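You operate a simulated robot arm through the tools that you are given. There is no shell and no other tool. Be economical: measure what you need, move in short steps, check, and stop when the job is done.

Carry out the task below with a simulated two-armed robot. There is one attempt and no reset: what you move stays moved.

Task
Light the teal lantern on LOW so we can see into the dryer drum.
Fine: hold it while you turn the dial; dryer door open, lantern standing on the dryer pull-out. Set down upright: teal lantern.

It is judged by the outcome, as a careful person would: the job done as asked, and still so three seconds after it is handed in. It fails if anything else is knocked over, pushed out of place, dropped, spilled or broken.

Robot
Two 7-joint arms with two-finger parallel grippers on one trunk, on a base that drives. Base frame: it is fixed to the floor where the robot stands at the start and does not move with it; the origin is under the middle of the robot, x ahead of it, y to its left, z up; the surface under the hand at the start is at about z = 0.92. Lengths are in m, angles in degrees, forces in N, time in s.
The left shoulder is at the start at [0.07, 0.134, 1.301], the right one opposite. With the tool pointing down near the work surface each hand reaches from about 0.1 to 0.64 m from the robot's upright axis, wherever it stands, measured 20 degrees to its own side. Places, roughly: drink bottle (7x7x16 cm) [0.6, 0.3, 1]; dryer door [-1.4, 2.4, 1.3]; dryer pull-out [-1.6, 2.4, 0.7]; lantern dial [0.5, 0, 1.1]; top of the dryer pull-out [-1.7, 2.4, 0.7]. Payload 1.57 kg a hand.
Tool frame (each hand has its own): the origin (TCP) lies between the finger pads and is the grasp point; the fingertips stand 0.03 m ahead of it; z points along the fingers, y is the line along which they close. The gripper opens to 0.08 m. The fingers are 0.017 m wide and 0.012 m thick; the gripper's body (0.04 by 0.082 m) begins 0.08 m behind the TCP.
Orientation is that of the tool frame in the base frame, as a unit quaternion [w, x, y, z]. With the fingers straight down and closing along the base's y, the tool's x points along the base's -x, its y along +y and its z along -z.

Tools
- The arms move only by the tool move_arm. It takes "left_motion", "right_motion" or both (then of equal length, played together; a hand with none holds still); each is a list of rows, each a list of 6 numbers: the shift along the tool's x, y, z in units of 100 mm (1.0 is 100 mm), then the turn, a rotation vector about the tool's x, y, z in units of 120 degrees (1.0 is 120 degrees). In form: [[dx, dy, dz, rx, ry, rz], ...]. A call has 1 to 20 rows; each row is the pose to reach, as a shift and turn from the pose commanded when the call began, along the tool's axes at that moment. "left_hand" and "right_hand" are, for a hand that has rows, the finger opening in m, from 0 to 0.08, set as the call begins (left out, the last holds). A call with a number of a shift or a turn outside -1 to 1 is refused whole. Rows are played at 5 a second. More than 0.05 m and 8.6 degrees between two rows, or a gripper value outside its range, and nothing of the call is played. Where a pose cannot be reached the arm comes as near as it can. A force on the tool above 60 N (or 10 N above the force at the start of the call, whichever is more), or a blocked arm, ends the call early, and 0.2 s more pass. The fingers move at their own pace (about 0.153 m/s each) and stop on an object; they squeeze with about 42 N. The grip force told is the motor's: it shows also when the fingers shut on nothing. Time passes only in rows, and 0.2 s behind the last, so rows that repeat a pose let the fingers close. The reply holds the time, the measured pose of the TCP, the force on the tool along the base axes, the opening and the grip force, in the units named above and with some noise, with the torque about the TCP (base axes, N m) and any sound that the robot's microphone picked up.
- Cameras (640 x 400 px; columns grow to the right, rows downward): "scene" is now at [0.1417, 0.0149, 1.5419]; the picture's right is [0.15, -0.99, 0.00], its down [-0.45, -0.07, -0.89] and it looks along [0.88, 0.14, -0.46] (base axes); focal length 226 px, centre (320, 200). "left" rides on the left gripper at [0.072, 0.007, -0.122] in its tool frame; the picture's right is [-0.09, 1.00, 0.00], its down [-0.84, -0.08, -0.54] and it looks along [-0.54, -0.05, 0.84] (tool axes); focal length 238 px, centre (320, 200). "right" rides on the right gripper at [0.072, -0.007, -0.122] in its tool frame; the picture's right is [0.09, 1.00, 0.00], its down [-0.84, 0.08, -0.54] and it looks along [-0.54, 0.05, 0.84] (tool axes); focal length 238 px, centre (320, 200). There is no depth. A picture from a camera that has moved, and an enlarged one, comes with that camera's place and axes in the base frame and with its lens.
- snapshot(camera): a new picture of that camera. No time passes.
- raise_lower(by): slides the trunk up (or, below 0, down) by that many m; the arms and the scene camera ride with it, the base frame stays. It gives what a move gives, with no picture.
- roll_base(legs): drives the robot by 1 to 6 legs, each [ahead, left, turn to the left] in m, m and degrees, along the robot's own axes; the way and the turn of a leg run together, so that a leg with both is an arc; at most 1.5 m and 180 degrees a leg. The arms and the cameras ride along, it lands a little off, and it stops where it bumps. It gives what a move gives.
- pan_tilt(pan, tilt): turns the head with the scene camera to pan (to the left, within 86 degrees either way) and tilt (down, from -29 to 69), counted from straight ahead of the robot. It gives what a move gives.
- zoom(camera, box): a new picture of the part [left, top, right, bottom] of that camera's present view, enlarged. No time passes.
- hand_in(): hands the job in; it is judged then, once.

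Go step by step. Nothing tells you exact positions but the pictures and the camera data: compare them with the known pose of the tool, close in by small moves and look again before you grip or let go. The budget is 120 turns and 88 pictures, counting those below and the enlarged ones. Unless the task says otherwise, let go and move clear before handing in, and close with one line.

The tools are called after "Call:" as name(argument=value, ...) on one line, values as JSON. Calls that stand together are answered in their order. move_arm: Moves the arms, as the interface text tells. Its arguments: {"type":"object","properties":{"left_motion":{"type":"array"},"left_hand":{"type":"number"},"right_motion":{"type":"array"},"right_hand":{"type":"number"}},"required":[]} The other tools are called the same way: raise_lower (by) slides the trunk up or down; roll_base (legs) drives the base; pan_tilt (pan, tilt) turns the head that bears the scene camera; snapshot (camera) takes a picture; zoom (camera, box) takes an enlarged picture of a part of a camera's view; hand_in () hands the job in.

At the start:

```text
clock: 0.0
left_tcp_pos: [0.3622, 0.1434, 1.4211]
left_orientation: [0.0, 0.0, 1.0, -0.001]
left_wrist_force: [-0.5, -0.8, 0.0]
left_ft_torque: [-0.02, -0.02, 0.03]
left_gripper_width: 0.0802
left_grasp_force: 0.1
right_tcp_pos: [0.4255, -0.1452, 1.4376]
right_orientation: [0.0, -0.001, 1.0, -0.001]
right_wrist_force: [-0.1, 0.0, -0.1]
right_ft_torque: [0.01, 0.03, 0.0]
right_gripper_width: 0.0799
right_grasp_force: 0.0
trunk travel left (down, up): [-0.875, 0.065]
robot x, y, heading: [0.0016, 0.0009, 0.4]
head pan, tilt: [8.7, 27.2]
```

scene: 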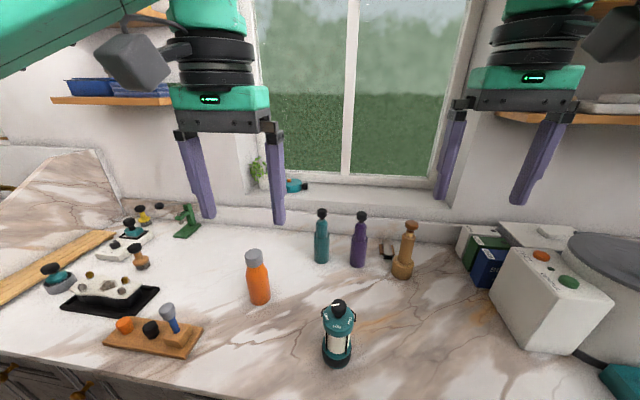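
right: 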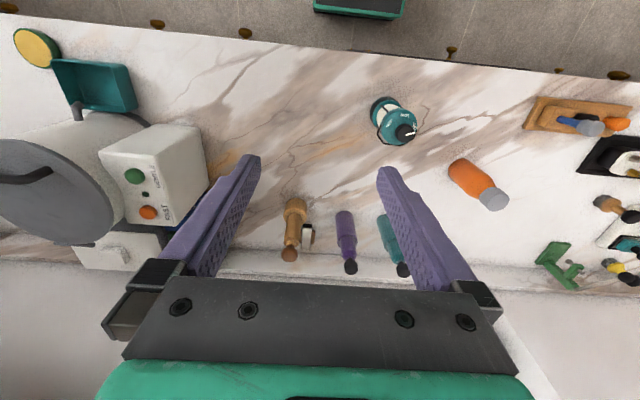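
left: 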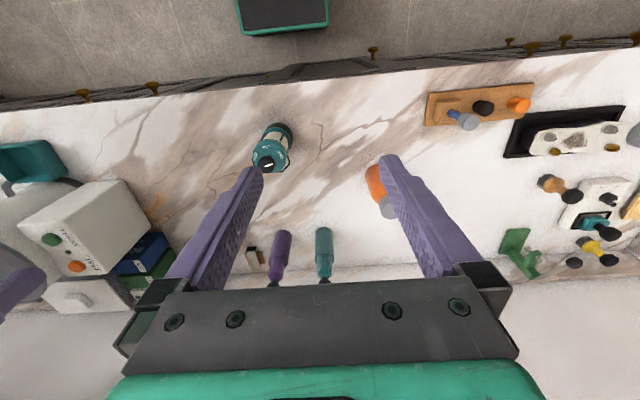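

The teal lantern stands on the counter at roughly [0.5, 0, 0.92–1.1], with a dial on top. I'll look closer at it and its dial markings.

Call:
zoom(camera="scene", box=[290, 285, 390, 375])

Call:
zoom(camera="left", box=[235, 110, 315, 180])

Call:
zoom(camera="right", box=[350, 80, 440, 160])

```text
4.44 times, centred on (340, 330) of scene
camera zoom: at [0.1417, 0.0149, 1.5419], right [0.15, -0.99, 0.0], down [-0.45, -0.07, -0.89], along [0.88, 0.14, -0.46], focal length 1006 px, centre (231, -378)
```

zoom: 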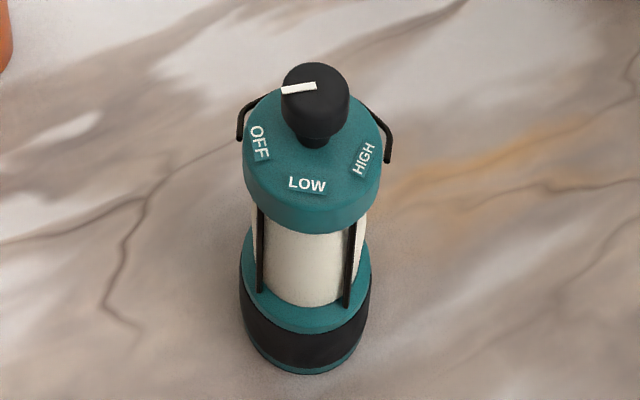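

```text
5.71 times, centred on (275, 145) of left
camera zoom: at [0.29, 0.149, 1.5421], right [0.09, 1.0, 0.0], down [0.84, -0.08, 0.54], along [0.54, -0.05, -0.84], focal length 1362 px, centre (577, 514)
```

zoom: 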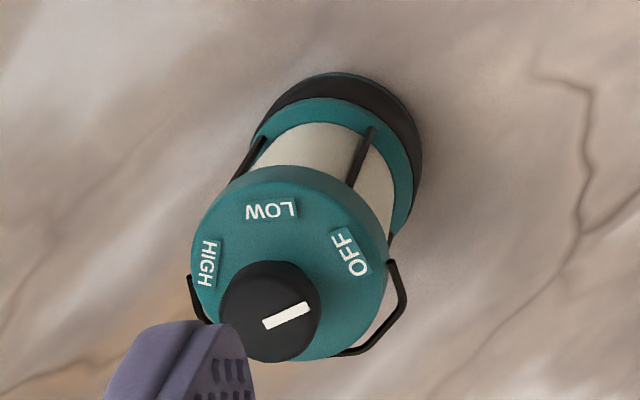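

```text
5.00 times, centred on (395, 120) of right
camera zoom: at [0.3543, -0.1508, 1.5583], right [-0.09, 1.0, 0.0], down [0.84, 0.08, 0.54], along [0.54, 0.05, -0.84], focal length 1192 px, centre (-55, 600)
```

zoom: 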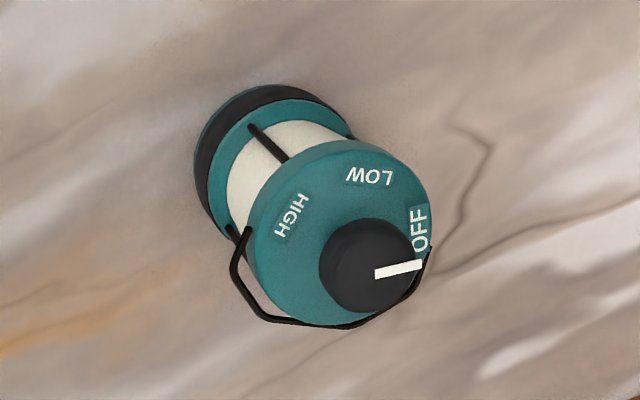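

The dial top triangulates to about [0.48, 0.025, 1.105] and its pointer is on OFF. LOW is on the robot's side, so the dial needs a counter-clockwise turn of about 80° seen from above. I'll lower the trunk a little, then pitch the left hand forward so it can hold the clear tube below the cap.

Call:
raise_lower(by=-0.1)

Call:
move_arm(left_motion=[[0, -0.08, 0.12, 0, -0.0625, 0], [0, -0.16, 0.25, 0, -0.125, 0], [0, -0.24, 0.37, 0, -0.1875, 0], [0, -0.32, 0.5, 0, -0.25, 0], [0, -0.4, 0.62, 0, -0.3125, 0], [0, -0.48, 0.75, 0, -0.375, 0], [0, -0.56, 0.87, 0, -0.4375, 0], [0, -0.6, 1.0, 0, -0.5, 0]], left_hand=0.08)

```text
clock: 1.3
left_tcp_pos: [0.362, 0.1427, 1.3199]
left_orientation: [0.0, 0.0, 1.0, -0.001]
left_wrist_force: [0.0, 0.2, -0.1]
left_ft_torque: [0.0, -0.01, -0.01]
left_gripper_width: 0.0802
left_grasp_force: 0.0
right_tcp_pos: [0.4248, -0.1459, 1.338]
right_orientation: [0.0, 0.0, 1.0, 0.0]
right_wrist_force: [0.8, 0.8, -0.5]
right_ft_torque: [0.0, 0.01, 0.03]
right_gripper_width: 0.08
right_grasp_force: 0.1
trunk travel left (down, up): [-0.775, 0.165]
robot x, y, heading: [-0.0029, -0.0014, -0.1]
head pan, tilt: [8.7, 27.2]
```

```text
clock: 3.1
left_tcp_pos: [0.4006, 0.0401, 1.2649]
left_orientation: [0.5, 0.0, 0.866, 0.0]
left_wrist_force: [-0.6, -0.5, -1.1]
left_ft_torque: [0.01, -0.06, 0.04]
left_gripper_width: 0.0801
left_grasp_force: 0.0
left hand out of reach, approached as far as the arm can: row 6, 7, 8
right_tcp_pos: [0.4264, -0.1468, 1.337]
right_orientation: [0.0, 0.0, 1.0, 0.001]
right_wrist_force: [0.1, 0.0, -0.7]
right_ft_torque: [0.02, 0.02, 0.01]
right_gripper_width: 0.0799
right_grasp_force: 0.0
trunk travel left (down, up): [-0.775, 0.165]
robot x, y, heading: [-0.002, -0.0013, -0.1]
head pan, tilt: [8.7, 27.2]
```

The hand is pitched correctly, but that spot was too close to the body to reach fully. I'll back the base up a little for elbow room and check what the move gives.

Call:
roll_base(legs=[[-0.08, 0, 0]])

Call:
move_arm(left_motion=[[0.2, 0, 0.1, 0, 0, 0], [0.5, 0, 0.2, 0, 0, 0], [0.8, 0, 0.4, 0, 0, 0], [1.0, 0, 0.6, 0, 0, 0]])

Call:
snapshot(camera="left")

```text
clock: 4.2
left_tcp_pos: [0.3271, 0.0412, 1.2645]
left_orientation: [0.497, -0.001, 0.868, 0.0]
left_wrist_force: [0.7, -0.1, -0.4]
left_ft_torque: [-0.01, -0.02, -0.01]
left_gripper_width: 0.0803
left_grasp_force: 0.1
right_tcp_pos: [0.3526, -0.1452, 1.3332]
right_orientation: [-0.003, 0.001, 1.0, 0.0]
right_wrist_force: [0.3, 0.7, 0.7]
right_ft_torque: [-0.01, 0.04, 0.03]
right_gripper_width: 0.0799
right_grasp_force: 0.0
trunk travel left (down, up): [-0.775, 0.165]
robot x, y, heading: [-0.0791, -0.0017, 0.2]
head pan, tilt: [8.7, 27.2]
```

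```text
clock: 5.2
left_tcp_pos: [0.3251, 0.0052, 1.2192]
left_orientation: [0.5, -0.001, 0.866, 0.0]
left_wrist_force: [0.0, -0.6, -0.6]
left_ft_torque: [-0.01, 0.0, 0.0]
left_gripper_width: 0.0798
left_grasp_force: 0.1
left hand out of reach, approached as far as the arm can: row 1, 2, 3, 4
right_tcp_pos: [0.3464, -0.1436, 1.3379]
right_orientation: [0.0, 0.001, 1.0, -0.001]
right_wrist_force: [0.0, 0.5, -0.1]
right_ft_torque: [0.0, 0.02, -0.02]
right_gripper_width: 0.0799
right_grasp_force: 0.1
trunk travel left (down, up): [-0.775, 0.165]
robot x, y, heading: [-0.083, 0.0009, 0.1]
head pan, tilt: [8.7, 27.2]
```

```text
81 pictures are left
camera left: at [0.1831, 0.0106, 1.218], right [0.05, 1.0, 0.08], down [-0.05, -0.08, 1.0], along [1.0, -0.05, 0.05], focal length 238 px, centre (320, 200)
```

left: 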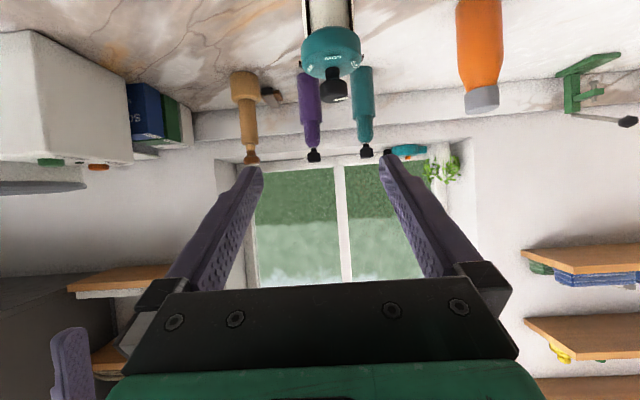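

The picture is upside down because the camera sits below the hand. Forward-pitched poses need the hand further from the trunk, so I'll strafe slightly right and move the hand forward at this safe height to learn its reach.

Call:
roll_base(legs=[[-0.01, -0.05, 0]])

Call:
move_arm(left_motion=[[-0.2, 0.2, 0.34, 0, 0, 0], [-0.4, 0.4, 0.69, 0, 0, 0], [-0.4, 0.7, 0.69, 0, 0, 0]])

```text
clock: 6.1
left_tcp_pos: [0.317, -0.0376, 1.2189]
left_orientation: [0.498, -0.003, 0.867, -0.002]
left_wrist_force: [-0.3, 0.3, 0.1]
left_ft_torque: [-0.02, 0.01, -0.09]
left_gripper_width: 0.0803
left_grasp_force: 0.1
right_tcp_pos: [0.3384, -0.1855, 1.3376]
right_orientation: [-0.001, -0.001, 1.0, -0.004]
right_wrist_force: [0.7, 0.4, 0.8]
right_ft_torque: [-0.07, 0.01, 0.0]
right_gripper_width: 0.0802
right_grasp_force: 0.1
trunk travel left (down, up): [-0.775, 0.165]
robot x, y, heading: [-0.0875, -0.0497, 0.2]
head pan, tilt: [8.7, 27.2]
```

```text
clock: 6.9
left_tcp_pos: [0.3948, 0.0253, 1.2202]
left_orientation: [0.5, -0.001, 0.866, 0.001]
left_wrist_force: [-0.2, 0.3, 0.2]
left_ft_torque: [0.02, 0.0, -0.03]
left_gripper_width: 0.0799
left_grasp_force: 0.0
right_tcp_pos: [0.3351, -0.1939, 1.3387]
right_orientation: [0.001, -0.001, 1.0, -0.002]
right_wrist_force: [0.1, -0.2, -0.2]
right_ft_torque: [0.01, -0.01, -0.03]
right_gripper_width: 0.08
right_grasp_force: 0.0
trunk travel left (down, up): [-0.775, 0.165]
robot x, y, heading: [-0.0842, -0.0495, -0.3]
head pan, tilt: [8.7, 27.2]
```

That was reached exactly, and the hand is now in front of the lantern. I'll go straight down 10 cm while staying clear of it.

Call:
move_arm(left_motion=[[0.29, 0, 0.12, 0, 0, 0], [0.58, 0, 0.24, 0, 0, 0], [0.92, 0, 0.42, 0, 0, 0]])

Call:
snapshot(camera="left")

Call:
snapshot(camera="scene")

```text
clock: 7.7
left_tcp_pos: [0.386, 0.0237, 1.1176]
left_orientation: [0.5, -0.002, 0.866, 0.0]
left_wrist_force: [0.1, -0.3, 0.0]
left_ft_torque: [0.0, 0.03, -0.03]
left_gripper_width: 0.0802
left_grasp_force: 0.2
right_tcp_pos: [0.3364, -0.193, 1.3359]
right_orientation: [-0.001, -0.002, 1.0, 0.001]
right_wrist_force: [-0.2, 0.9, -0.7]
right_ft_torque: [-0.03, 0.0, 0.02]
right_gripper_width: 0.08
right_grasp_force: 0.1
trunk travel left (down, up): [-0.775, 0.165]
robot x, y, heading: [-0.0895, -0.0503, 0.1]
head pan, tilt: [8.7, 27.2]
```

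```text
80 pictures are left
camera left: at [0.2437, 0.0297, 1.1173], right [0.04, 1.0, 0.08], down [-0.05, -0.08, 1.0], along [1.0, -0.05, 0.05], focal length 238 px, centre (320, 200)
```

left: 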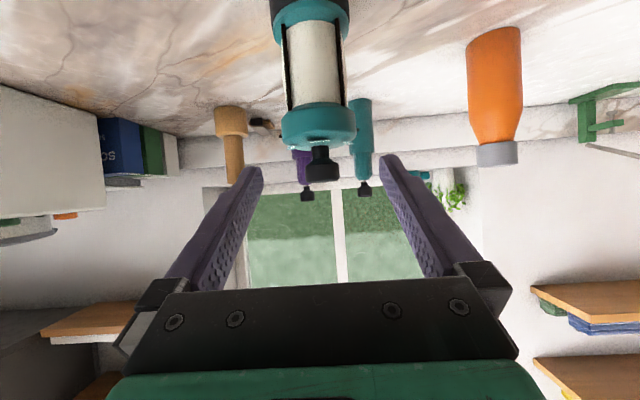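

```text
79 pictures are left
camera scene: at [0.0529, -0.0344, 1.442], right [0.15, -0.99, 0.0], down [-0.45, -0.07, -0.89], along [0.88, 0.14, -0.46], focal length 226 px, centre (320, 200)
```

scene: 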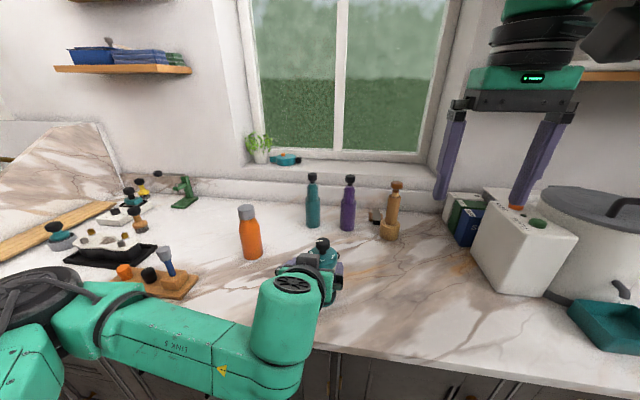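

The side view puts the cap at z 1.045–1.08, the tube at z 0.976–1.045, and the axis at about [0.48, 0.0245]. The hand is centred on it, so I'll drop onto the approach line and slide most of the way in.

Call:
move_arm(left_motion=[[0.24, 0, 0.12, 0, 0, 0], [0.47, 0, 0.24, 0, 0, 0], [0.47, 0, 0.44, 0, 0, 0], [0.47, 0, 0.64, 0, 0, 0], [0.47, 0, 0.84, 0, 0, 0]])

Call:
snapshot(camera="left")

```text
clock: 8.9
left_tcp_pos: [0.437, 0.025, 1.0352]
left_orientation: [0.499, -0.001, 0.867, -0.001]
left_wrist_force: [0.2, -0.3, -0.5]
left_ft_torque: [0.01, -0.03, -0.02]
left_gripper_width: 0.08
left_grasp_force: 0.1
right_tcp_pos: [0.3366, -0.1926, 1.3354]
right_orientation: [-0.001, -0.001, 1.0, 0.0]
right_wrist_force: [-0.2, 0.3, 0.5]
right_ft_torque: [-0.05, -0.04, 0.0]
right_gripper_width: 0.0799
right_grasp_force: 0.0
trunk travel left (down, up): [-0.775, 0.165]
robot x, y, heading: [-0.0863, -0.0481, 0.2]
head pan, tilt: [8.7, 27.2]
```

```text
78 pictures are left
camera left: at [0.2936, 0.0307, 1.0343], right [0.04, 1.0, 0.08], down [-0.05, -0.08, 1.0], along [1.0, -0.05, 0.05], focal length 238 px, centre (320, 200)
```

left: 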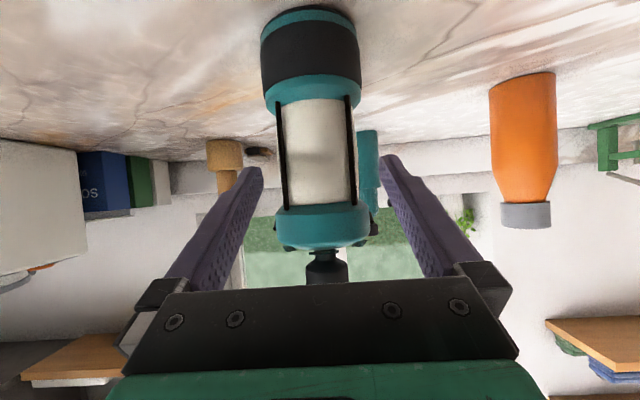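

Everything is lined up, with the fingers straddling the lantern. I'll advance the last 4.5 cm and close on the tube.

Call:
move_arm(left_motion=[[0, 0, 0.16, 0, 0, 0], [0, 0, 0.32, 0, 0, 0], [0, 0, 0.46, 0, 0, 0]])

Call:
snapshot(camera="left")

```text
clock: 9.7
left_tcp_pos: [0.4755, 0.0253, 1.0132]
left_orientation: [0.5, -0.001, 0.866, 0.0]
left_wrist_force: [0.0, -0.1, 0.0]
left_ft_torque: [-0.02, 0.04, -0.04]
left_gripper_width: 0.0799
left_grasp_force: 0.1
right_tcp_pos: [0.3361, -0.1941, 1.3364]
right_orientation: [-0.001, -0.001, 1.0, 0.001]
right_wrist_force: [0.5, 0.2, -0.8]
right_ft_torque: [0.02, -0.02, 0.0]
right_gripper_width: 0.08
right_grasp_force: 0.1
trunk travel left (down, up): [-0.775, 0.165]
robot x, y, heading: [-0.087, -0.0501, -0.1]
head pan, tilt: [8.7, 27.2]
```

```text
77 pictures are left
camera left: at [0.3332, 0.0305, 1.0113], right [0.04, 1.0, 0.08], down [-0.05, -0.08, 1.0], along [1.0, -0.05, 0.05], focal length 238 px, centre (320, 200)
```

left: 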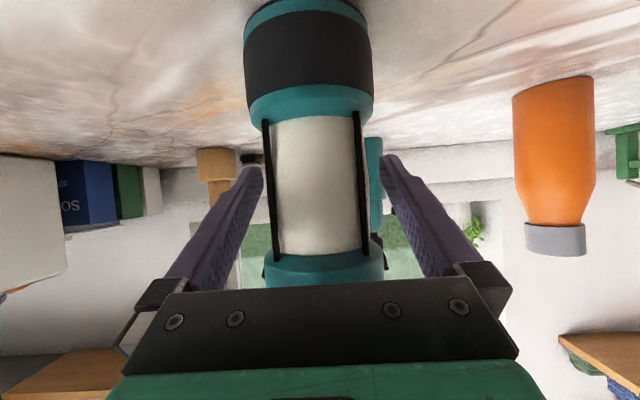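

The tube sits between the pads, so I'll close the left hand.

Call:
move_arm(left_motion=[[0, 0, 0, 0, 0, 0], [0, 0, 0, 0, 0, 0], [0, 0, 0, 0, 0, 0]], left_hand=0.0)

Call:
snapshot(camera="right")

```text
clock: 10.5
left_tcp_pos: [0.4754, 0.0241, 1.0134]
left_orientation: [0.499, -0.001, 0.867, 0.0]
left_wrist_force: [0.7, -1.9, 0.2]
left_ft_torque: [-0.01, -0.06, -0.02]
left_gripper_width: 0.0589
left_grasp_force: 41.9
right_tcp_pos: [0.3369, -0.1941, 1.336]
right_orientation: [0.0, -0.002, 1.0, 0.0]
right_wrist_force: [0.7, 0.0, 0.7]
right_ft_torque: [0.0, -0.04, -0.03]
right_gripper_width: 0.0801
right_grasp_force: 0.0
trunk travel left (down, up): [-0.775, 0.165]
robot x, y, heading: [-0.0908, -0.049, 0.2]
head pan, tilt: [8.7, 27.2]
```

```text
76 pictures are left
camera right: at [0.2655, -0.2001, 1.4578], right [-0.09, 1.0, 0.0], down [0.84, 0.08, 0.54], along [0.54, 0.05, -0.84], focal length 238 px, centre (320, 200)
```

right: 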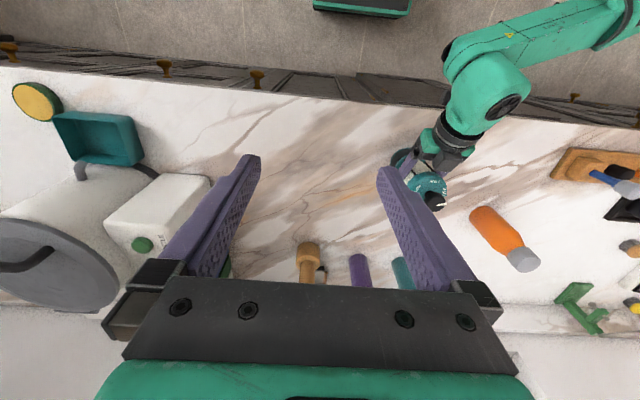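

The left hand holds it firmly with the fingers 5.9 cm apart. Now I'll bring the right hand over the dial, keeping it high.

Call:
move_arm(right_motion=[[-0.33, 0.33, 0, 0, 0, 0], [-0.66, 0.66, 0, 0, 0, 0], [-1.0, 1.0, 0, 0, 0, 0]], right_hand=0.055)

Call:
move_arm(right_motion=[[-0.2, 0.33, 0.1, 0, 0, 0], [-0.4, 0.66, 0.2, 0, 0, 0], [-0.43, 1.0, 0.4, 0, 0, 0]])

Call:
snapshot(camera="right")

```text
clock: 11.3
left_tcp_pos: [0.4747, 0.0238, 1.0128]
left_orientation: [0.499, 0.0, 0.867, 0.0]
left_wrist_force: [-1.9, -1.1, 4.1]
left_ft_torque: [0.07, 0.2, 0.02]
left_gripper_width: 0.059
left_grasp_force: 42.2
right_tcp_pos: [0.4023, -0.1148, 1.2954]
right_orientation: [0.001, -0.001, 1.0, 0.0]
right_wrist_force: [0.8, -0.5, -0.5]
right_ft_torque: [0.02, 0.03, -0.02]
right_gripper_width: 0.0549
right_grasp_force: 0.0
right hand out of reach, approached as far as the arm can: row 2, 3
trunk travel left (down, up): [-0.775, 0.165]
robot x, y, heading: [-0.0902, -0.0518, -0.1]
head pan, tilt: [8.7, 27.2]
```

```text
clock: 12.1
left_tcp_pos: [0.4753, 0.0274, 1.0126]
left_orientation: [0.499, -0.001, 0.867, -0.001]
left_wrist_force: [0.6, 0.2, 1.8]
left_ft_torque: [0.24, -0.08, -0.06]
left_gripper_width: 0.0589
left_grasp_force: 42.3
right_tcp_pos: [0.4104, -0.0305, 1.2443]
right_orientation: [-0.001, 0.0, 1.0, 0.0]
right_wrist_force: [-0.4, 0.1, -0.2]
right_ft_torque: [0.0, 0.0, 0.03]
right_gripper_width: 0.0551
right_grasp_force: 0.0
right hand out of reach, approached as far as the arm can: row 1, 2, 3
trunk travel left (down, up): [-0.775, 0.165]
robot x, y, heading: [-0.085, -0.0478, 0.2]
head pan, tilt: [8.7, 27.2]
```

```text
75 pictures are left
camera right: at [0.3395, -0.0355, 1.3648], right [-0.09, 1.0, 0.0], down [0.84, 0.08, 0.54], along [0.54, 0.05, -0.84], focal length 238 px, centre (320, 200)
```

right: 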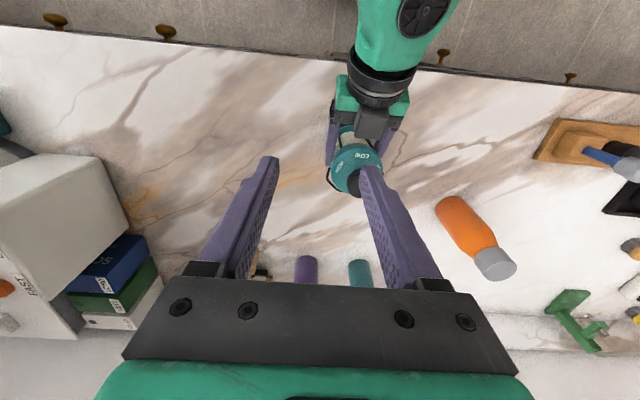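

The right hand runs out of reach with the shoulders this low. I'll lift the lantern slightly with the left hand and bring it closer to the midline, where the right hand can reach the dial while I hold it.

Call:
move_arm(left_motion=[[-0.13, 0, -0.07, 0, 0, 0], [-0.26, 0, -0.15, 0, 0, 0], [-0.16, -0.3, -0.32, 0, 0, 0], [-0.06, -0.6, -0.5, 0, 0, 0]])

Call:
snapshot(camera="right")

```text
clock: 13.1
left_tcp_pos: [0.4342, -0.0374, 1.0426]
left_orientation: [0.499, -0.001, 0.867, 0.001]
left_wrist_force: [0.4, -0.7, -3.4]
left_ft_torque: [0.01, 0.01, 0.05]
left_gripper_width: 0.059
left_grasp_force: 41.9
right_tcp_pos: [0.4102, -0.0333, 1.2447]
right_orientation: [0.0, -0.001, 1.0, 0.0]
right_wrist_force: [-0.4, 1.0, 0.0]
right_ft_torque: [-0.02, -0.05, 0.01]
right_gripper_width: 0.0549
right_grasp_force: 0.0
trunk travel left (down, up): [-0.775, 0.165]
robot x, y, heading: [-0.0895, -0.0486, -0.1]
head pan, tilt: [8.7, 27.2]
```

```text
74 pictures are left
camera right: at [0.3389, -0.0403, 1.3653], right [-0.09, 1.0, 0.0], down [0.84, 0.08, 0.54], along [0.54, 0.05, -0.84], focal length 238 px, centre (320, 200)
```

right: 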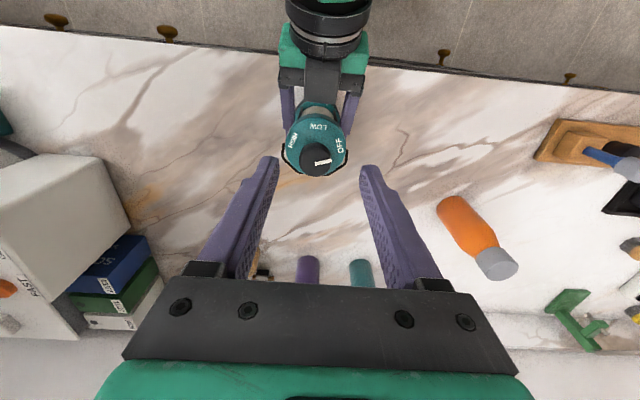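

The lantern is in the air, upright, with its dial at about [0.434, -0.036, top 1.14]. I'll centre the right hand over it and lower partway.

Call:
move_arm(right_motion=[[-0.12, -0.01, 0.2, 0, 0, 0], [-0.25, -0.03, 0.4, 0, 0, 0], [-0.25, -0.03, 0.6, 0, 0, 0]])

Call:
snapshot(camera="right")

```text
clock: 13.9
left_tcp_pos: [0.4345, -0.036, 1.0423]
left_orientation: [0.499, -0.001, 0.867, 0.001]
left_wrist_force: [-0.3, -0.1, -2.8]
left_ft_torque: [0.01, -0.01, -0.02]
left_gripper_width: 0.0586
left_grasp_force: 41.9
right_tcp_pos: [0.435, -0.0355, 1.183]
right_orientation: [0.0, 0.0, 1.0, 0.0]
right_wrist_force: [0.0, 0.2, 0.1]
right_ft_torque: [0.01, 0.03, 0.0]
right_gripper_width: 0.0554
right_grasp_force: 0.1
trunk travel left (down, up): [-0.775, 0.165]
robot x, y, heading: [-0.0903, -0.0506, -0.4]
head pan, tilt: [8.7, 27.2]
```

```text
73 pictures are left
camera right: at [0.3646, -0.042, 1.305], right [-0.09, 1.0, 0.0], down [0.84, 0.08, 0.54], along [0.54, 0.05, -0.84], focal length 238 px, centre (320, 200)
```

right: 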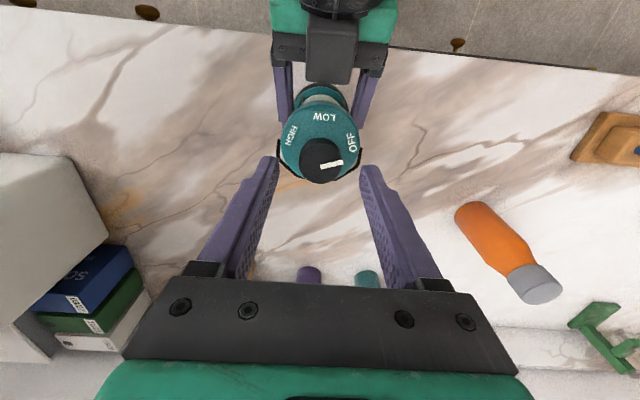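

The dial is centred between the fingers. I'll narrow the opening, lower the last 3.4 cm, and check before gripping.

Call:
move_arm(right_motion=[[0, 0.01, 0.1, 0, 0, 0], [0, 0.01, 0.2, 0, 0, 0], [0, 0.01, 0.34, 0, 0, 0]], right_hand=0.048)

Call:
snapshot(camera="right")

Call:
zoom(camera="scene", box=[240, 180, 400, 300])

```text
clock: 14.7
left_tcp_pos: [0.4356, -0.0344, 1.042]
left_orientation: [0.498, -0.001, 0.867, 0.0]
left_wrist_force: [0.1, -0.8, -3.5]
left_ft_torque: [-0.01, 0.0, 0.0]
left_gripper_width: 0.0586
left_grasp_force: 41.9
right_tcp_pos: [0.4363, -0.0349, 1.1487]
right_orientation: [0.001, 0.001, 1.0, 0.0]
right_wrist_force: [0.5, -0.8, -1.0]
right_ft_torque: [-0.01, -0.02, -0.02]
right_gripper_width: 0.048
right_grasp_force: 0.1
trunk travel left (down, up): [-0.775, 0.165]
robot x, y, heading: [-0.0899, -0.0465, 0.1]
head pan, tilt: [8.7, 27.2]
```

```text
72 pictures are left
camera right: at [0.3647, -0.0404, 1.2709], right [-0.09, 1.0, 0.0], down [0.84, 0.08, 0.54], along [0.54, 0.05, -0.84], focal length 238 px, centre (320, 200)
```

right: 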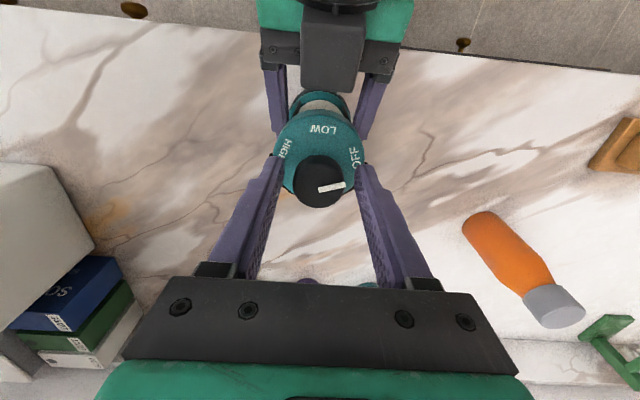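

```text
3.33 times, centred on (320, 240) of scene
camera zoom: at [0.0538, -0.0346, 1.4418], right [0.15, -0.99, 0.0], down [-0.45, -0.07, -0.89], along [0.88, 0.14, -0.46], focal length 754 px, centre (320, 67)
```

zoom: 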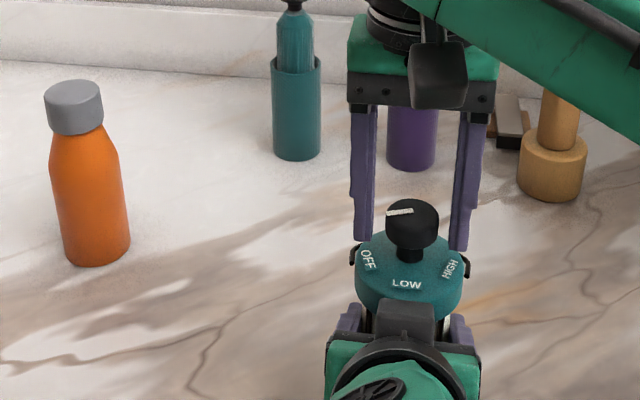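

The fingers straddle the knob above the cap, and the LOW label is about 70° counter-clockwise from the pointer. I'll grip the dial and turn it by that much.

Call:
move_arm(right_motion=[[0, 0, 0, 0, 0, 0], [0, 0, 0, 0, 0, 0], [0, 0, 0, 0, 0, 0]], right_hand=0.0)

Call:
move_arm(right_motion=[[0, 0, 0, 0, 0, -0.06], [0, 0, 0, 0, 0, -0.12], [0, 0, 0, 0, 0, -0.18], [0, 0, 0, 0, 0, -0.24], [0, 0, 0, 0, 0, -0.3], [0, 0, 0, 0, 0, -0.36], [0, 0, 0, 0, 0, -0.42], [0, 0, 0, 0, 0, -0.48], [0, 0, 0, 0, 0, -0.54], [0, 0, 0, 0, 0, -0.583]])

Call:
zoom(camera="scene", box=[240, 180, 400, 300])

Call:
snapshot(camera="right")

```text
clock: 15.5
left_tcp_pos: [0.4353, -0.0344, 1.0431]
left_orientation: [0.499, -0.002, 0.867, 0.001]
left_wrist_force: [-1.5, 2.6, -2.6]
left_ft_torque: [-0.33, -0.06, 0.01]
left_gripper_width: 0.059
left_grasp_force: 42.4
right_tcp_pos: [0.4351, -0.035, 1.149]
right_orientation: [-0.001, 0.0, 1.0, 0.0]
right_wrist_force: [1.0, -3.0, -0.4]
right_ft_torque: [-0.03, -0.01, -0.03]
right_gripper_width: 0.0326
right_grasp_force: 41.1
trunk travel left (down, up): [-0.775, 0.165]
robot x, y, heading: [-0.0886, -0.048, 0.1]
head pan, tilt: [8.7, 27.2]
```

```text
clock: 17.7
left_tcp_pos: [0.435, -0.0343, 1.0429]
left_orientation: [0.5, -0.003, 0.866, 0.002]
left_wrist_force: [-13.5, 28.5, 2.2]
left_ft_torque: [-1.77, -0.47, 0.12]
left_gripper_width: 0.059
left_grasp_force: 41.6
right_tcp_pos: [0.4367, -0.036, 1.1498]
right_orientation: [0.0, -0.574, 0.819, -0.002]
right_wrist_force: [14.3, -27.4, -3.1]
right_ft_torque: [-1.29, -0.96, -0.14]
right_gripper_width: 0.0326
right_grasp_force: 41.3
trunk travel left (down, up): [-0.775, 0.165]
robot x, y, heading: [-0.0857, -0.0495, -0.1]
head pan, tilt: [8.7, 27.2]
```

```text
3.33 times, centred on (320, 240) of scene
camera zoom: at [0.0533, -0.0344, 1.4419], right [0.15, -0.99, 0.0], down [-0.45, -0.07, -0.89], along [0.88, 0.14, -0.46], focal length 754 px, centre (320, 67)
```

zoom: 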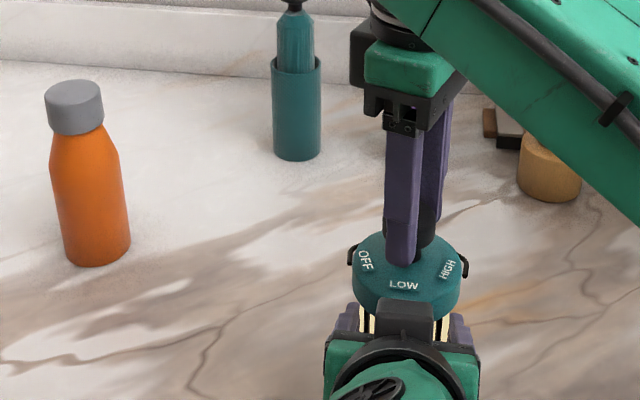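

```text
69 pictures are left
camera right: at [0.4186, -0.1049, 1.2718], right [-0.97, 0.26, 0.0], down [0.21, 0.82, 0.54], along [0.14, 0.52, -0.84], focal length 238 px, centre (320, 200)
```

right: 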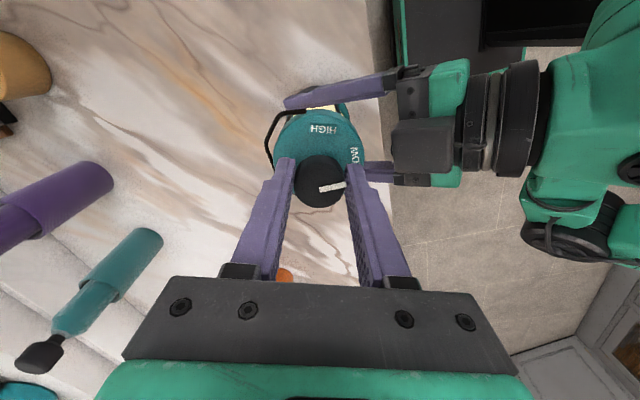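

The tube is now glowing and the pointer faces the LOW side. I'll release the dial gently and lift the right hand clear to check.

Call:
move_arm(right_motion=[[0, 0, 0, 0, 0, 0], [0, 0, 0, 0, 0, 0], [0, 0, -0.3, 0, 0, 0], [0, 0, -0.6, 0, 0, 0], [0, 0, -0.9, 0, 0, 0]], right_hand=0.045)

Call:
zoom(camera="scene", box=[240, 180, 400, 300])

Call:
zoom(camera="right", box=[240, 60, 400, 180])

```text
clock: 18.9
left_tcp_pos: [0.434, -0.0357, 1.0428]
left_orientation: [0.499, -0.001, 0.867, 0.0]
left_wrist_force: [0.7, -0.1, -3.4]
left_ft_torque: [-0.01, 0.01, -0.01]
left_gripper_width: 0.0591
left_grasp_force: 42.1
right_tcp_pos: [0.4222, -0.0356, 1.24]
right_orientation: [0.002, -0.574, 0.819, 0.0]
right_wrist_force: [0.1, 0.1, 0.1]
right_ft_torque: [0.0, -0.01, 0.0]
right_gripper_width: 0.045
right_grasp_force: 0.1
right hand out of reach, approached as far as the arm can: row 5
trunk travel left (down, up): [-0.775, 0.165]
robot x, y, heading: [-0.0898, -0.0503, 0.1]
head pan, tilt: [8.7, 27.2]
```

```text
3.33 times, centred on (320, 240) of scene
camera zoom: at [0.052, -0.0346, 1.442], right [0.15, -0.99, 0.0], down [-0.45, -0.07, -0.89], along [0.88, 0.14, -0.46], focal length 754 px, centre (320, 67)
```

zoom: 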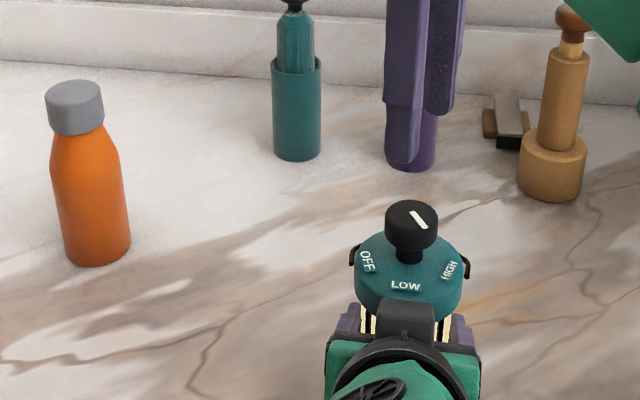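

```text
3.33 times, centred on (320, 120) of right
camera zoom: at [0.405, -0.1057, 1.3602], right [-0.97, 0.25, 0.0], down [0.21, 0.81, 0.54], along [0.14, 0.53, -0.84], focal length 794 px, centre (320, 467)
```

zoom: 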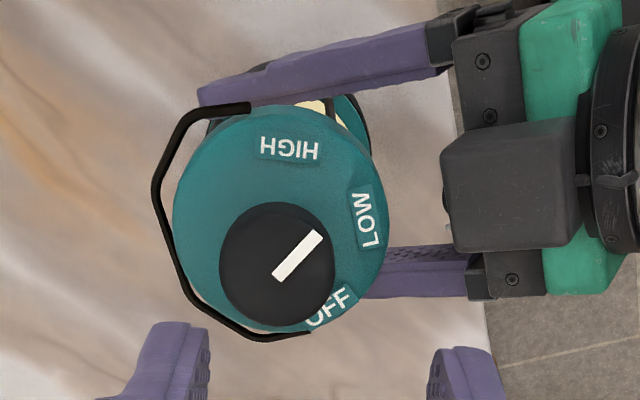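

Released, the pointer has ended at about 210°, while LOW is at 176° and HIGH at 252°, so it slipped roughly 34° past LOW on release. I'll regrip the dial and turn it back, watching for the side load that rubbed it.

Call:
move_arm(right_motion=[[-0.05, -0.12, 0.1, 0, 0, 0], [-0.05, -0.12, 0.4, 0, 0, 0], [-0.05, -0.12, 0.7, 0, 0, 0], [-0.05, -0.12, 0.91, 0, 0, 0]])

Call:
zoom(camera="right", box=[240, 100, 400, 220])

```text
clock: 19.9
left_tcp_pos: [0.4354, -0.0344, 1.0416]
left_orientation: [0.498, -0.002, 0.867, 0.0]
left_wrist_force: [-0.8, -0.1, -3.9]
left_ft_torque: [0.01, 0.02, -0.04]
left_gripper_width: 0.0588
left_grasp_force: 41.5
right_tcp_pos: [0.4367, -0.0364, 1.1481]
right_orientation: [0.0, -0.574, 0.819, 0.001]
right_wrist_force: [0.0, 0.3, -0.2]
right_ft_torque: [0.0, 0.0, 0.01]
right_gripper_width: 0.045
right_grasp_force: 0.0
right hand out of reach, approached as far as the arm can: row 1
trunk travel left (down, up): [-0.775, 0.165]
robot x, y, heading: [-0.0885, -0.0462, 0.1]
head pan, tilt: [8.7, 27.2]
```

```text
3.33 times, centred on (320, 160) of right
camera zoom: at [0.4198, -0.1052, 1.2688], right [-0.97, 0.25, 0.0], down [0.21, 0.81, 0.54], along [0.14, 0.52, -0.84], focal length 794 px, centre (320, 333)
```

zoom: 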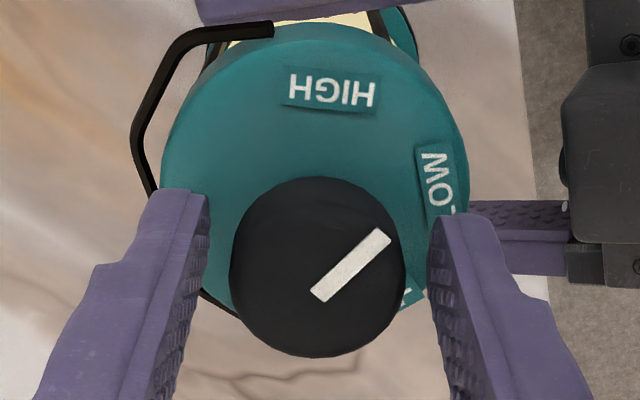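

The knob is centred between the open fingers with no contact force. I'll close on it and check whether closing alone shifts the dial.

Call:
move_arm(right_motion=[[0, 0, 0, 0, 0, 0], [0, 0, 0, 0, 0, 0]], right_hand=0.0)

Call:
zoom(camera="right", box=[240, 100, 400, 220])

```text
clock: 20.5
left_tcp_pos: [0.4356, -0.0364, 1.0424]
left_orientation: [0.499, -0.001, 0.867, 0.0]
left_wrist_force: [-5.2, 1.9, -1.8]
left_ft_torque: [-0.23, 0.05, 0.02]
left_gripper_width: 0.0589
left_grasp_force: 41.8
right_tcp_pos: [0.4367, -0.036, 1.1476]
right_orientation: [-0.002, -0.573, 0.819, -0.001]
right_wrist_force: [4.7, -1.1, 0.4]
right_ft_torque: [0.1, -0.54, -0.01]
right_gripper_width: 0.0328
right_grasp_force: 41.3
trunk travel left (down, up): [-0.775, 0.165]
robot x, y, heading: [-0.0899, -0.0492, 0.1]
head pan, tilt: [8.7, 27.2]
```

```text
3.33 times, centred on (320, 160) of right
camera zoom: at [0.4197, -0.1055, 1.269], right [-0.97, 0.25, 0.0], down [0.21, 0.81, 0.54], along [0.14, 0.52, -0.84], focal length 794 px, centre (320, 333)
```

zoom: 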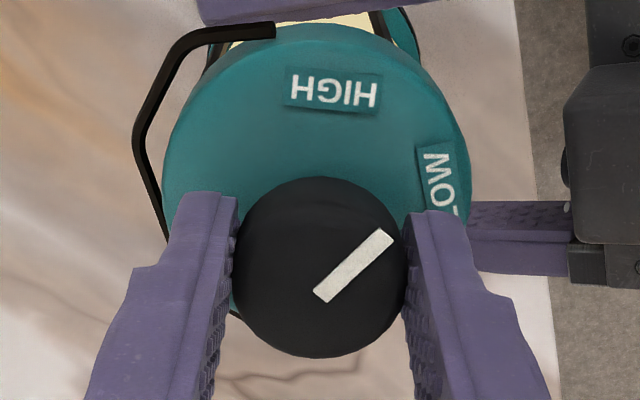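

Closing didn't disturb it and the side load is small. I'll turn back 30° clockwise and look again before releasing.

Call:
move_arm(right_motion=[[0, 0, 0, 0, 0, 0.06], [0, 0, 0, 0, 0, 0.12], [0, 0, 0, 0, 0, 0.18], [0, 0, 0, 0, 0, 0.25], [0, 0, 0, 0, 0, 0.25]])

Call:
zoom(camera="right", box=[240, 100, 400, 220])

```text
clock: 21.7
left_tcp_pos: [0.4351, -0.0352, 1.0426]
left_orientation: [0.498, -0.001, 0.867, 0.001]
left_wrist_force: [2.5, -1.0, -7.5]
left_ft_torque: [0.15, 0.21, 0.02]
left_gripper_width: 0.059
left_grasp_force: 42.0
right_tcp_pos: [0.4368, -0.0364, 1.147]
right_orientation: [-0.002, -0.343, 0.94, -0.001]
right_wrist_force: [-1.3, 2.3, 5.1]
right_ft_torque: [0.09, 0.02, 0.0]
right_gripper_width: 0.0328
right_grasp_force: 40.9
trunk travel left (down, up): [-0.775, 0.165]
robot x, y, heading: [-0.0871, -0.0521, 0.0]
head pan, tilt: [8.7, 27.2]
```

```text
3.33 times, centred on (320, 160) of right
camera zoom: at [0.3869, -0.0867, 1.2684], right [-0.71, 0.7, 0.0], down [0.59, 0.6, 0.54], along [0.38, 0.38, -0.84], focal length 794 px, centre (320, 333)
```

zoom: 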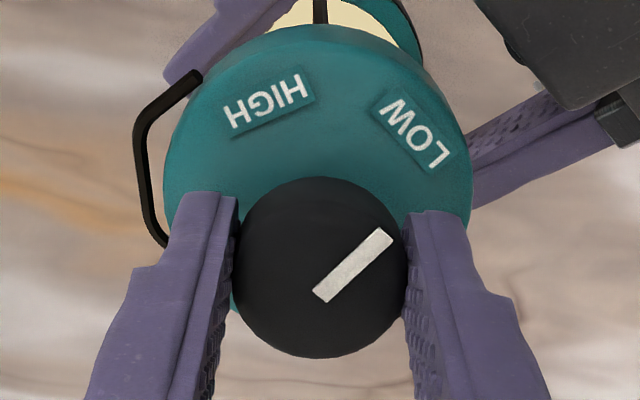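

The pointer now faces the LOW label and the forces are small. I'll release gently and lift to check.

Call:
move_arm(right_motion=[[0, 0, 0, 0, 0, 0], [0, 0, 0, 0, 0, 0], [0, 0, -0.3, 0, 0, 0], [0, 0, -0.6, 0, 0, 0]], right_hand=0.045)

Call:
zoom(camera="right", box=[240, 60, 400, 180])

Call:
zoom(camera="scene", box=[280, 210, 360, 270])

```text
clock: 22.7
left_tcp_pos: [0.4331, -0.0352, 1.0422]
left_orientation: [0.5, -0.001, 0.866, 0.0]
left_wrist_force: [-0.2, -0.1, -2.6]
left_ft_torque: [0.01, 0.02, -0.01]
left_gripper_width: 0.0591
left_grasp_force: 42.0
right_tcp_pos: [0.4368, -0.0348, 1.2086]
right_orientation: [-0.001, -0.343, 0.939, -0.001]
right_wrist_force: [0.3, 0.5, 0.4]
right_ft_torque: [0.03, -0.02, -0.01]
right_gripper_width: 0.0451
right_grasp_force: 0.0
trunk travel left (down, up): [-0.775, 0.165]
robot x, y, heading: [-0.0869, -0.0494, -0.0]
head pan, tilt: [8.7, 27.2]
```

```text
3.33 times, centred on (320, 120) of right
camera zoom: at [0.3859, -0.085, 1.3293], right [-0.71, 0.7, 0.0], down [0.59, 0.6, 0.54], along [0.38, 0.38, -0.84], focal length 794 px, centre (320, 467)
```

zoom: 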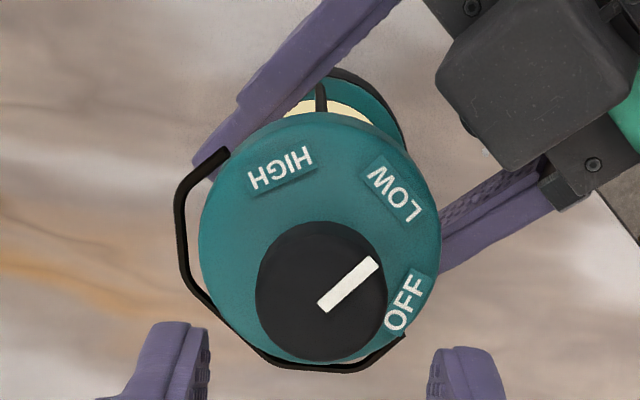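

```text
6.67 times, centred on (320, 240) of scene
camera zoom: at [0.0517, -0.0327, 1.442], right [0.15, -0.99, 0.0], down [-0.45, -0.07, -0.89], along [0.88, 0.14, -0.46], focal length 1508 px, centre (320, -67)
```

zoom: 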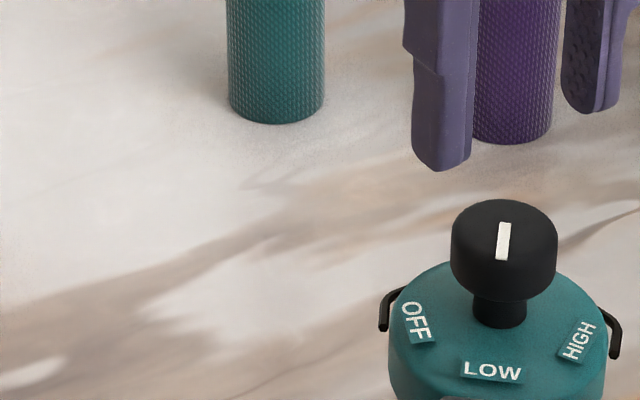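

The pointer at 178° now matches the LOW label at 177°, and the lamp glows. Next I'll move the right hand aside, lift the lantern clear, back away from the counter and look toward the dryer.

Call:
move_arm(right_motion=[[0.2, -0.1, -0.1, 0, 0, 0.06], [0.4, -0.2, -0.1, 0, 0, 0.12], [0.6, -0.3, -0.1, 0, 0, 0.18], [0.8, -0.4, -0.1, 0, 0, 0.25], [1.0, -0.44, -0.1, 0, 0, 0.33]], left_motion=[[-0.1, 0, -0.06, 0, 0, 0], [-0.2, 0, -0.12, 0, 0, 0], [-0.3, 0, -0.18, 0, 0, 0], [-0.4, 0, -0.24, 0, 0, 0], [-0.5, 0, -0.29, 0, 0, 0]])

Call:
roll_base(legs=[[-0.4, 0, 0], [0, 0, 90]])

Call:
pan_tilt(pan=25, tilt=20)

Call:
snapshot(camera="scene")

```text
refused: row 5 steps farther than a row can; nothing moved
```

```text
clock: 29.0
left_tcp_pos: [-0.5024, 0.4749, 1.0425]
left_orientation: [0.354, -0.611, 0.615, 0.352]
left_wrist_force: [-0.4, 0.6, -2.8]
left_ft_torque: [0.03, 0.0, 0.01]
left_gripper_width: 0.0586
left_grasp_force: 42.0
right_tcp_pos: [-0.4993, 0.4765, 1.2076]
right_orientation: [0.0, 0.904, -0.427, 0.001]
right_wrist_force: [0.3, 0.1, -0.4]
right_ft_torque: [0.0, 0.01, -0.02]
right_gripper_width: 0.0448
right_grasp_force: 0.1
trunk travel left (down, up): [-0.775, 0.165]
robot x, y, heading: [-0.4933, -0.0486, 89.6]
head pan, tilt: [8.7, 27.2]
```

```text
clock: 29.8
left_tcp_pos: [-0.5018, 0.4741, 1.0437]
left_orientation: [0.354, -0.611, 0.615, 0.351]
left_wrist_force: [-0.2, 0.6, -3.1]
left_ft_torque: [-0.02, 0.02, -0.02]
left_gripper_width: 0.0587
left_grasp_force: 42.4
right_tcp_pos: [-0.5008, 0.4768, 1.2068]
right_orientation: [0.0, 0.905, -0.426, 0.001]
right_wrist_force: [-0.6, 0.8, 0.0]
right_ft_torque: [0.0, -0.03, -0.01]
right_gripper_width: 0.045
right_grasp_force: 0.0
trunk travel left (down, up): [-0.775, 0.165]
robot x, y, heading: [-0.4927, -0.0548, 89.5]
head pan, tilt: [25.0, 20.0]
```

```text
61 pictures are left
camera scene: at [-0.5292, 0.0863, 1.4535], right [0.91, 0.41, 0.0], down [0.14, -0.31, -0.94], along [-0.39, 0.85, -0.34], focal length 226 px, centre (320, 200)
```

scene: 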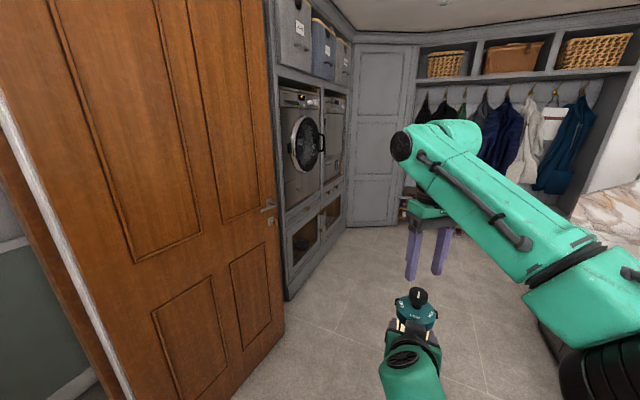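

I've turned to face the laundry wall, with the lantern still held and lit. Let me look closer at the machines.

Call:
zoom(camera="scene", box=[260, 60, 380, 300])

Call:
move_arm(right_motion=[[0.2, -0.1, -0.1, 0, 0, 0.06], [0.4, -0.2, -0.1, 0, 0, 0.12], [0.6, -0.3, -0.1, 0, 0, 0.18], [0.8, -0.4, -0.1, 0, 0, 0.24], [1.0, -0.44, -0.1, 0, 0, 0.3]])

```text
1.67 times, centred on (320, 180) of scene
camera zoom: at [-0.5292, 0.0863, 1.4535], right [0.91, 0.41, 0.0], down [0.14, -0.31, -0.94], along [-0.39, 0.85, -0.34], focal length 377 px, centre (320, 233)
```

zoom: 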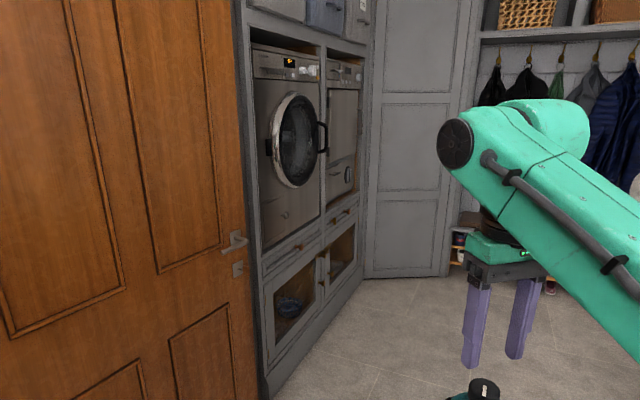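

```text
clock: 31.0
left_tcp_pos: [-0.5004, 0.4723, 1.0424]
left_orientation: [0.354, -0.61, 0.615, 0.352]
left_wrist_force: [0.6, 0.2, -3.1]
left_ft_torque: [0.03, 0.0, 0.03]
left_gripper_width: 0.059
left_grasp_force: 42.0
right_tcp_pos: [-0.4017, 0.4253, 1.2171]
right_orientation: [0.0, 0.728, -0.685, 0.001]
right_wrist_force: [0.3, 0.3, -0.2]
right_ft_torque: [0.02, -0.01, 0.01]
right_gripper_width: 0.0451
right_grasp_force: 0.0
trunk travel left (down, up): [-0.775, 0.165]
robot x, y, heading: [-0.497, -0.0518, 89.6]
head pan, tilt: [25.0, 20.0]
```

The porthole machine on the left wall (facing +x) should be the dryer at y≈2.4, with a pull-out panel beneath it. The floor ahead is clear, so I'll drive up the room and look again.

Call:
roll_base(legs=[[1.3, 0, 0]])

Call:
pan_tilt(pan=50, tilt=18)

Call:
snapshot(camera="scene")

```text
clock: 37.6
left_tcp_pos: [-0.4782, 1.7839, 1.0426]
left_orientation: [0.356, -0.608, 0.618, 0.349]
left_wrist_force: [-0.5, 1.3, -3.2]
left_ft_torque: [-0.01, 0.02, -0.03]
left_gripper_width: 0.0587
left_grasp_force: 42.1
right_tcp_pos: [-0.3802, 1.736, 1.2167]
right_orientation: [0.0, 0.725, -0.689, 0.0]
right_wrist_force: [-1.0, -0.5, -0.4]
right_ft_torque: [-0.03, -0.01, 0.02]
right_gripper_width: 0.0451
right_grasp_force: 0.0
trunk travel left (down, up): [-0.775, 0.165]
robot x, y, heading: [-0.4735, 1.2599, 88.8]
head pan, tilt: [25.0, 20.0]
```

```text
clock: 38.5
left_tcp_pos: [-0.4787, 1.7847, 1.0415]
left_orientation: [0.356, -0.608, 0.618, 0.349]
left_wrist_force: [0.2, -0.7, -2.8]
left_ft_torque: [-0.03, -0.03, 0.0]
left_gripper_width: 0.0587
left_grasp_force: 41.9
right_tcp_pos: [-0.3805, 1.7367, 1.218]
right_orientation: [0.0, 0.725, -0.689, 0.0]
right_wrist_force: [-1.0, -0.7, -0.4]
right_ft_torque: [0.01, -0.03, 0.0]
right_gripper_width: 0.045
right_grasp_force: 0.1
trunk travel left (down, up): [-0.775, 0.165]
robot x, y, heading: [-0.4733, 1.2613, 89.1]
head pan, tilt: [50.0, 18.0]
```

```text
59 pictures are left
camera scene: at [-0.5426, 1.3734, 1.4568], right [0.66, 0.75, 0.0], down [0.23, -0.2, -0.95], along [-0.72, 0.63, -0.31], focal length 226 px, centre (320, 200)
```

scene: 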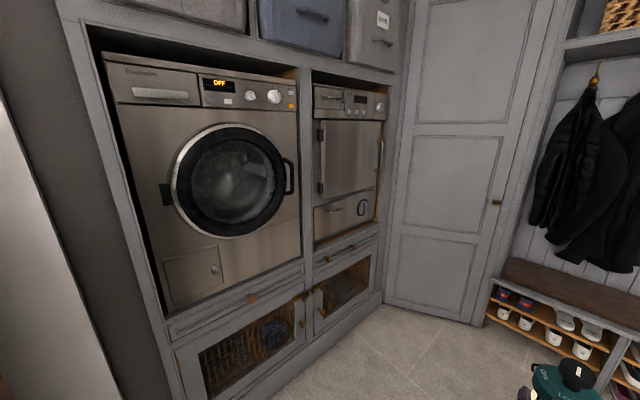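

The dryer is the second machine, with the square door whose handle is on its far (right) side; the pull-out shelf with a wooden knob is beneath it. I'll zoom in on it.

Call:
zoom(camera="scene", box=[290, 60, 410, 300])

Call:
zoom(camera="scene", box=[300, 220, 400, 290])

```text
1.67 times, centred on (350, 180) of scene
camera zoom: at [-0.5426, 1.3734, 1.4568], right [0.66, 0.75, 0.0], down [0.23, -0.2, -0.95], along [-0.72, 0.63, -0.31], focal length 377 px, centre (270, 233)
```

zoom: 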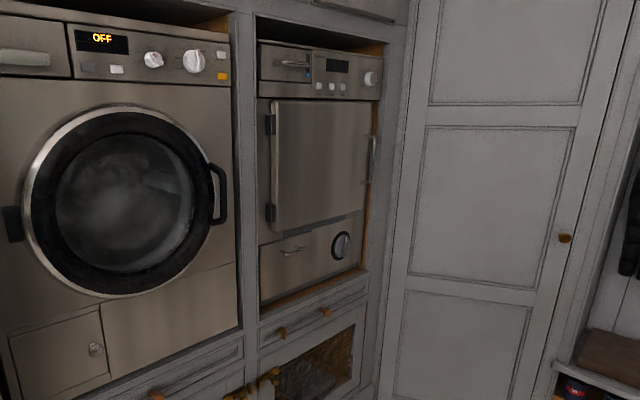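

```text
5.71 times, centred on (350, 255) of scene
camera zoom: at [-0.5426, 1.3734, 1.4568], right [0.66, 0.75, 0.0], down [0.23, -0.2, -0.95], along [-0.72, 0.63, -0.31], focal length 1293 px, centre (149, -114)
```

zoom: 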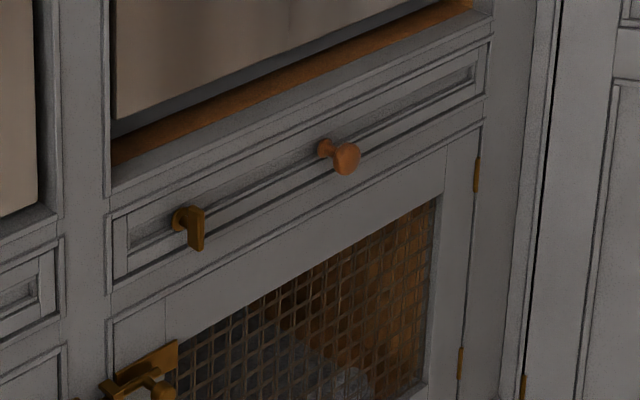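

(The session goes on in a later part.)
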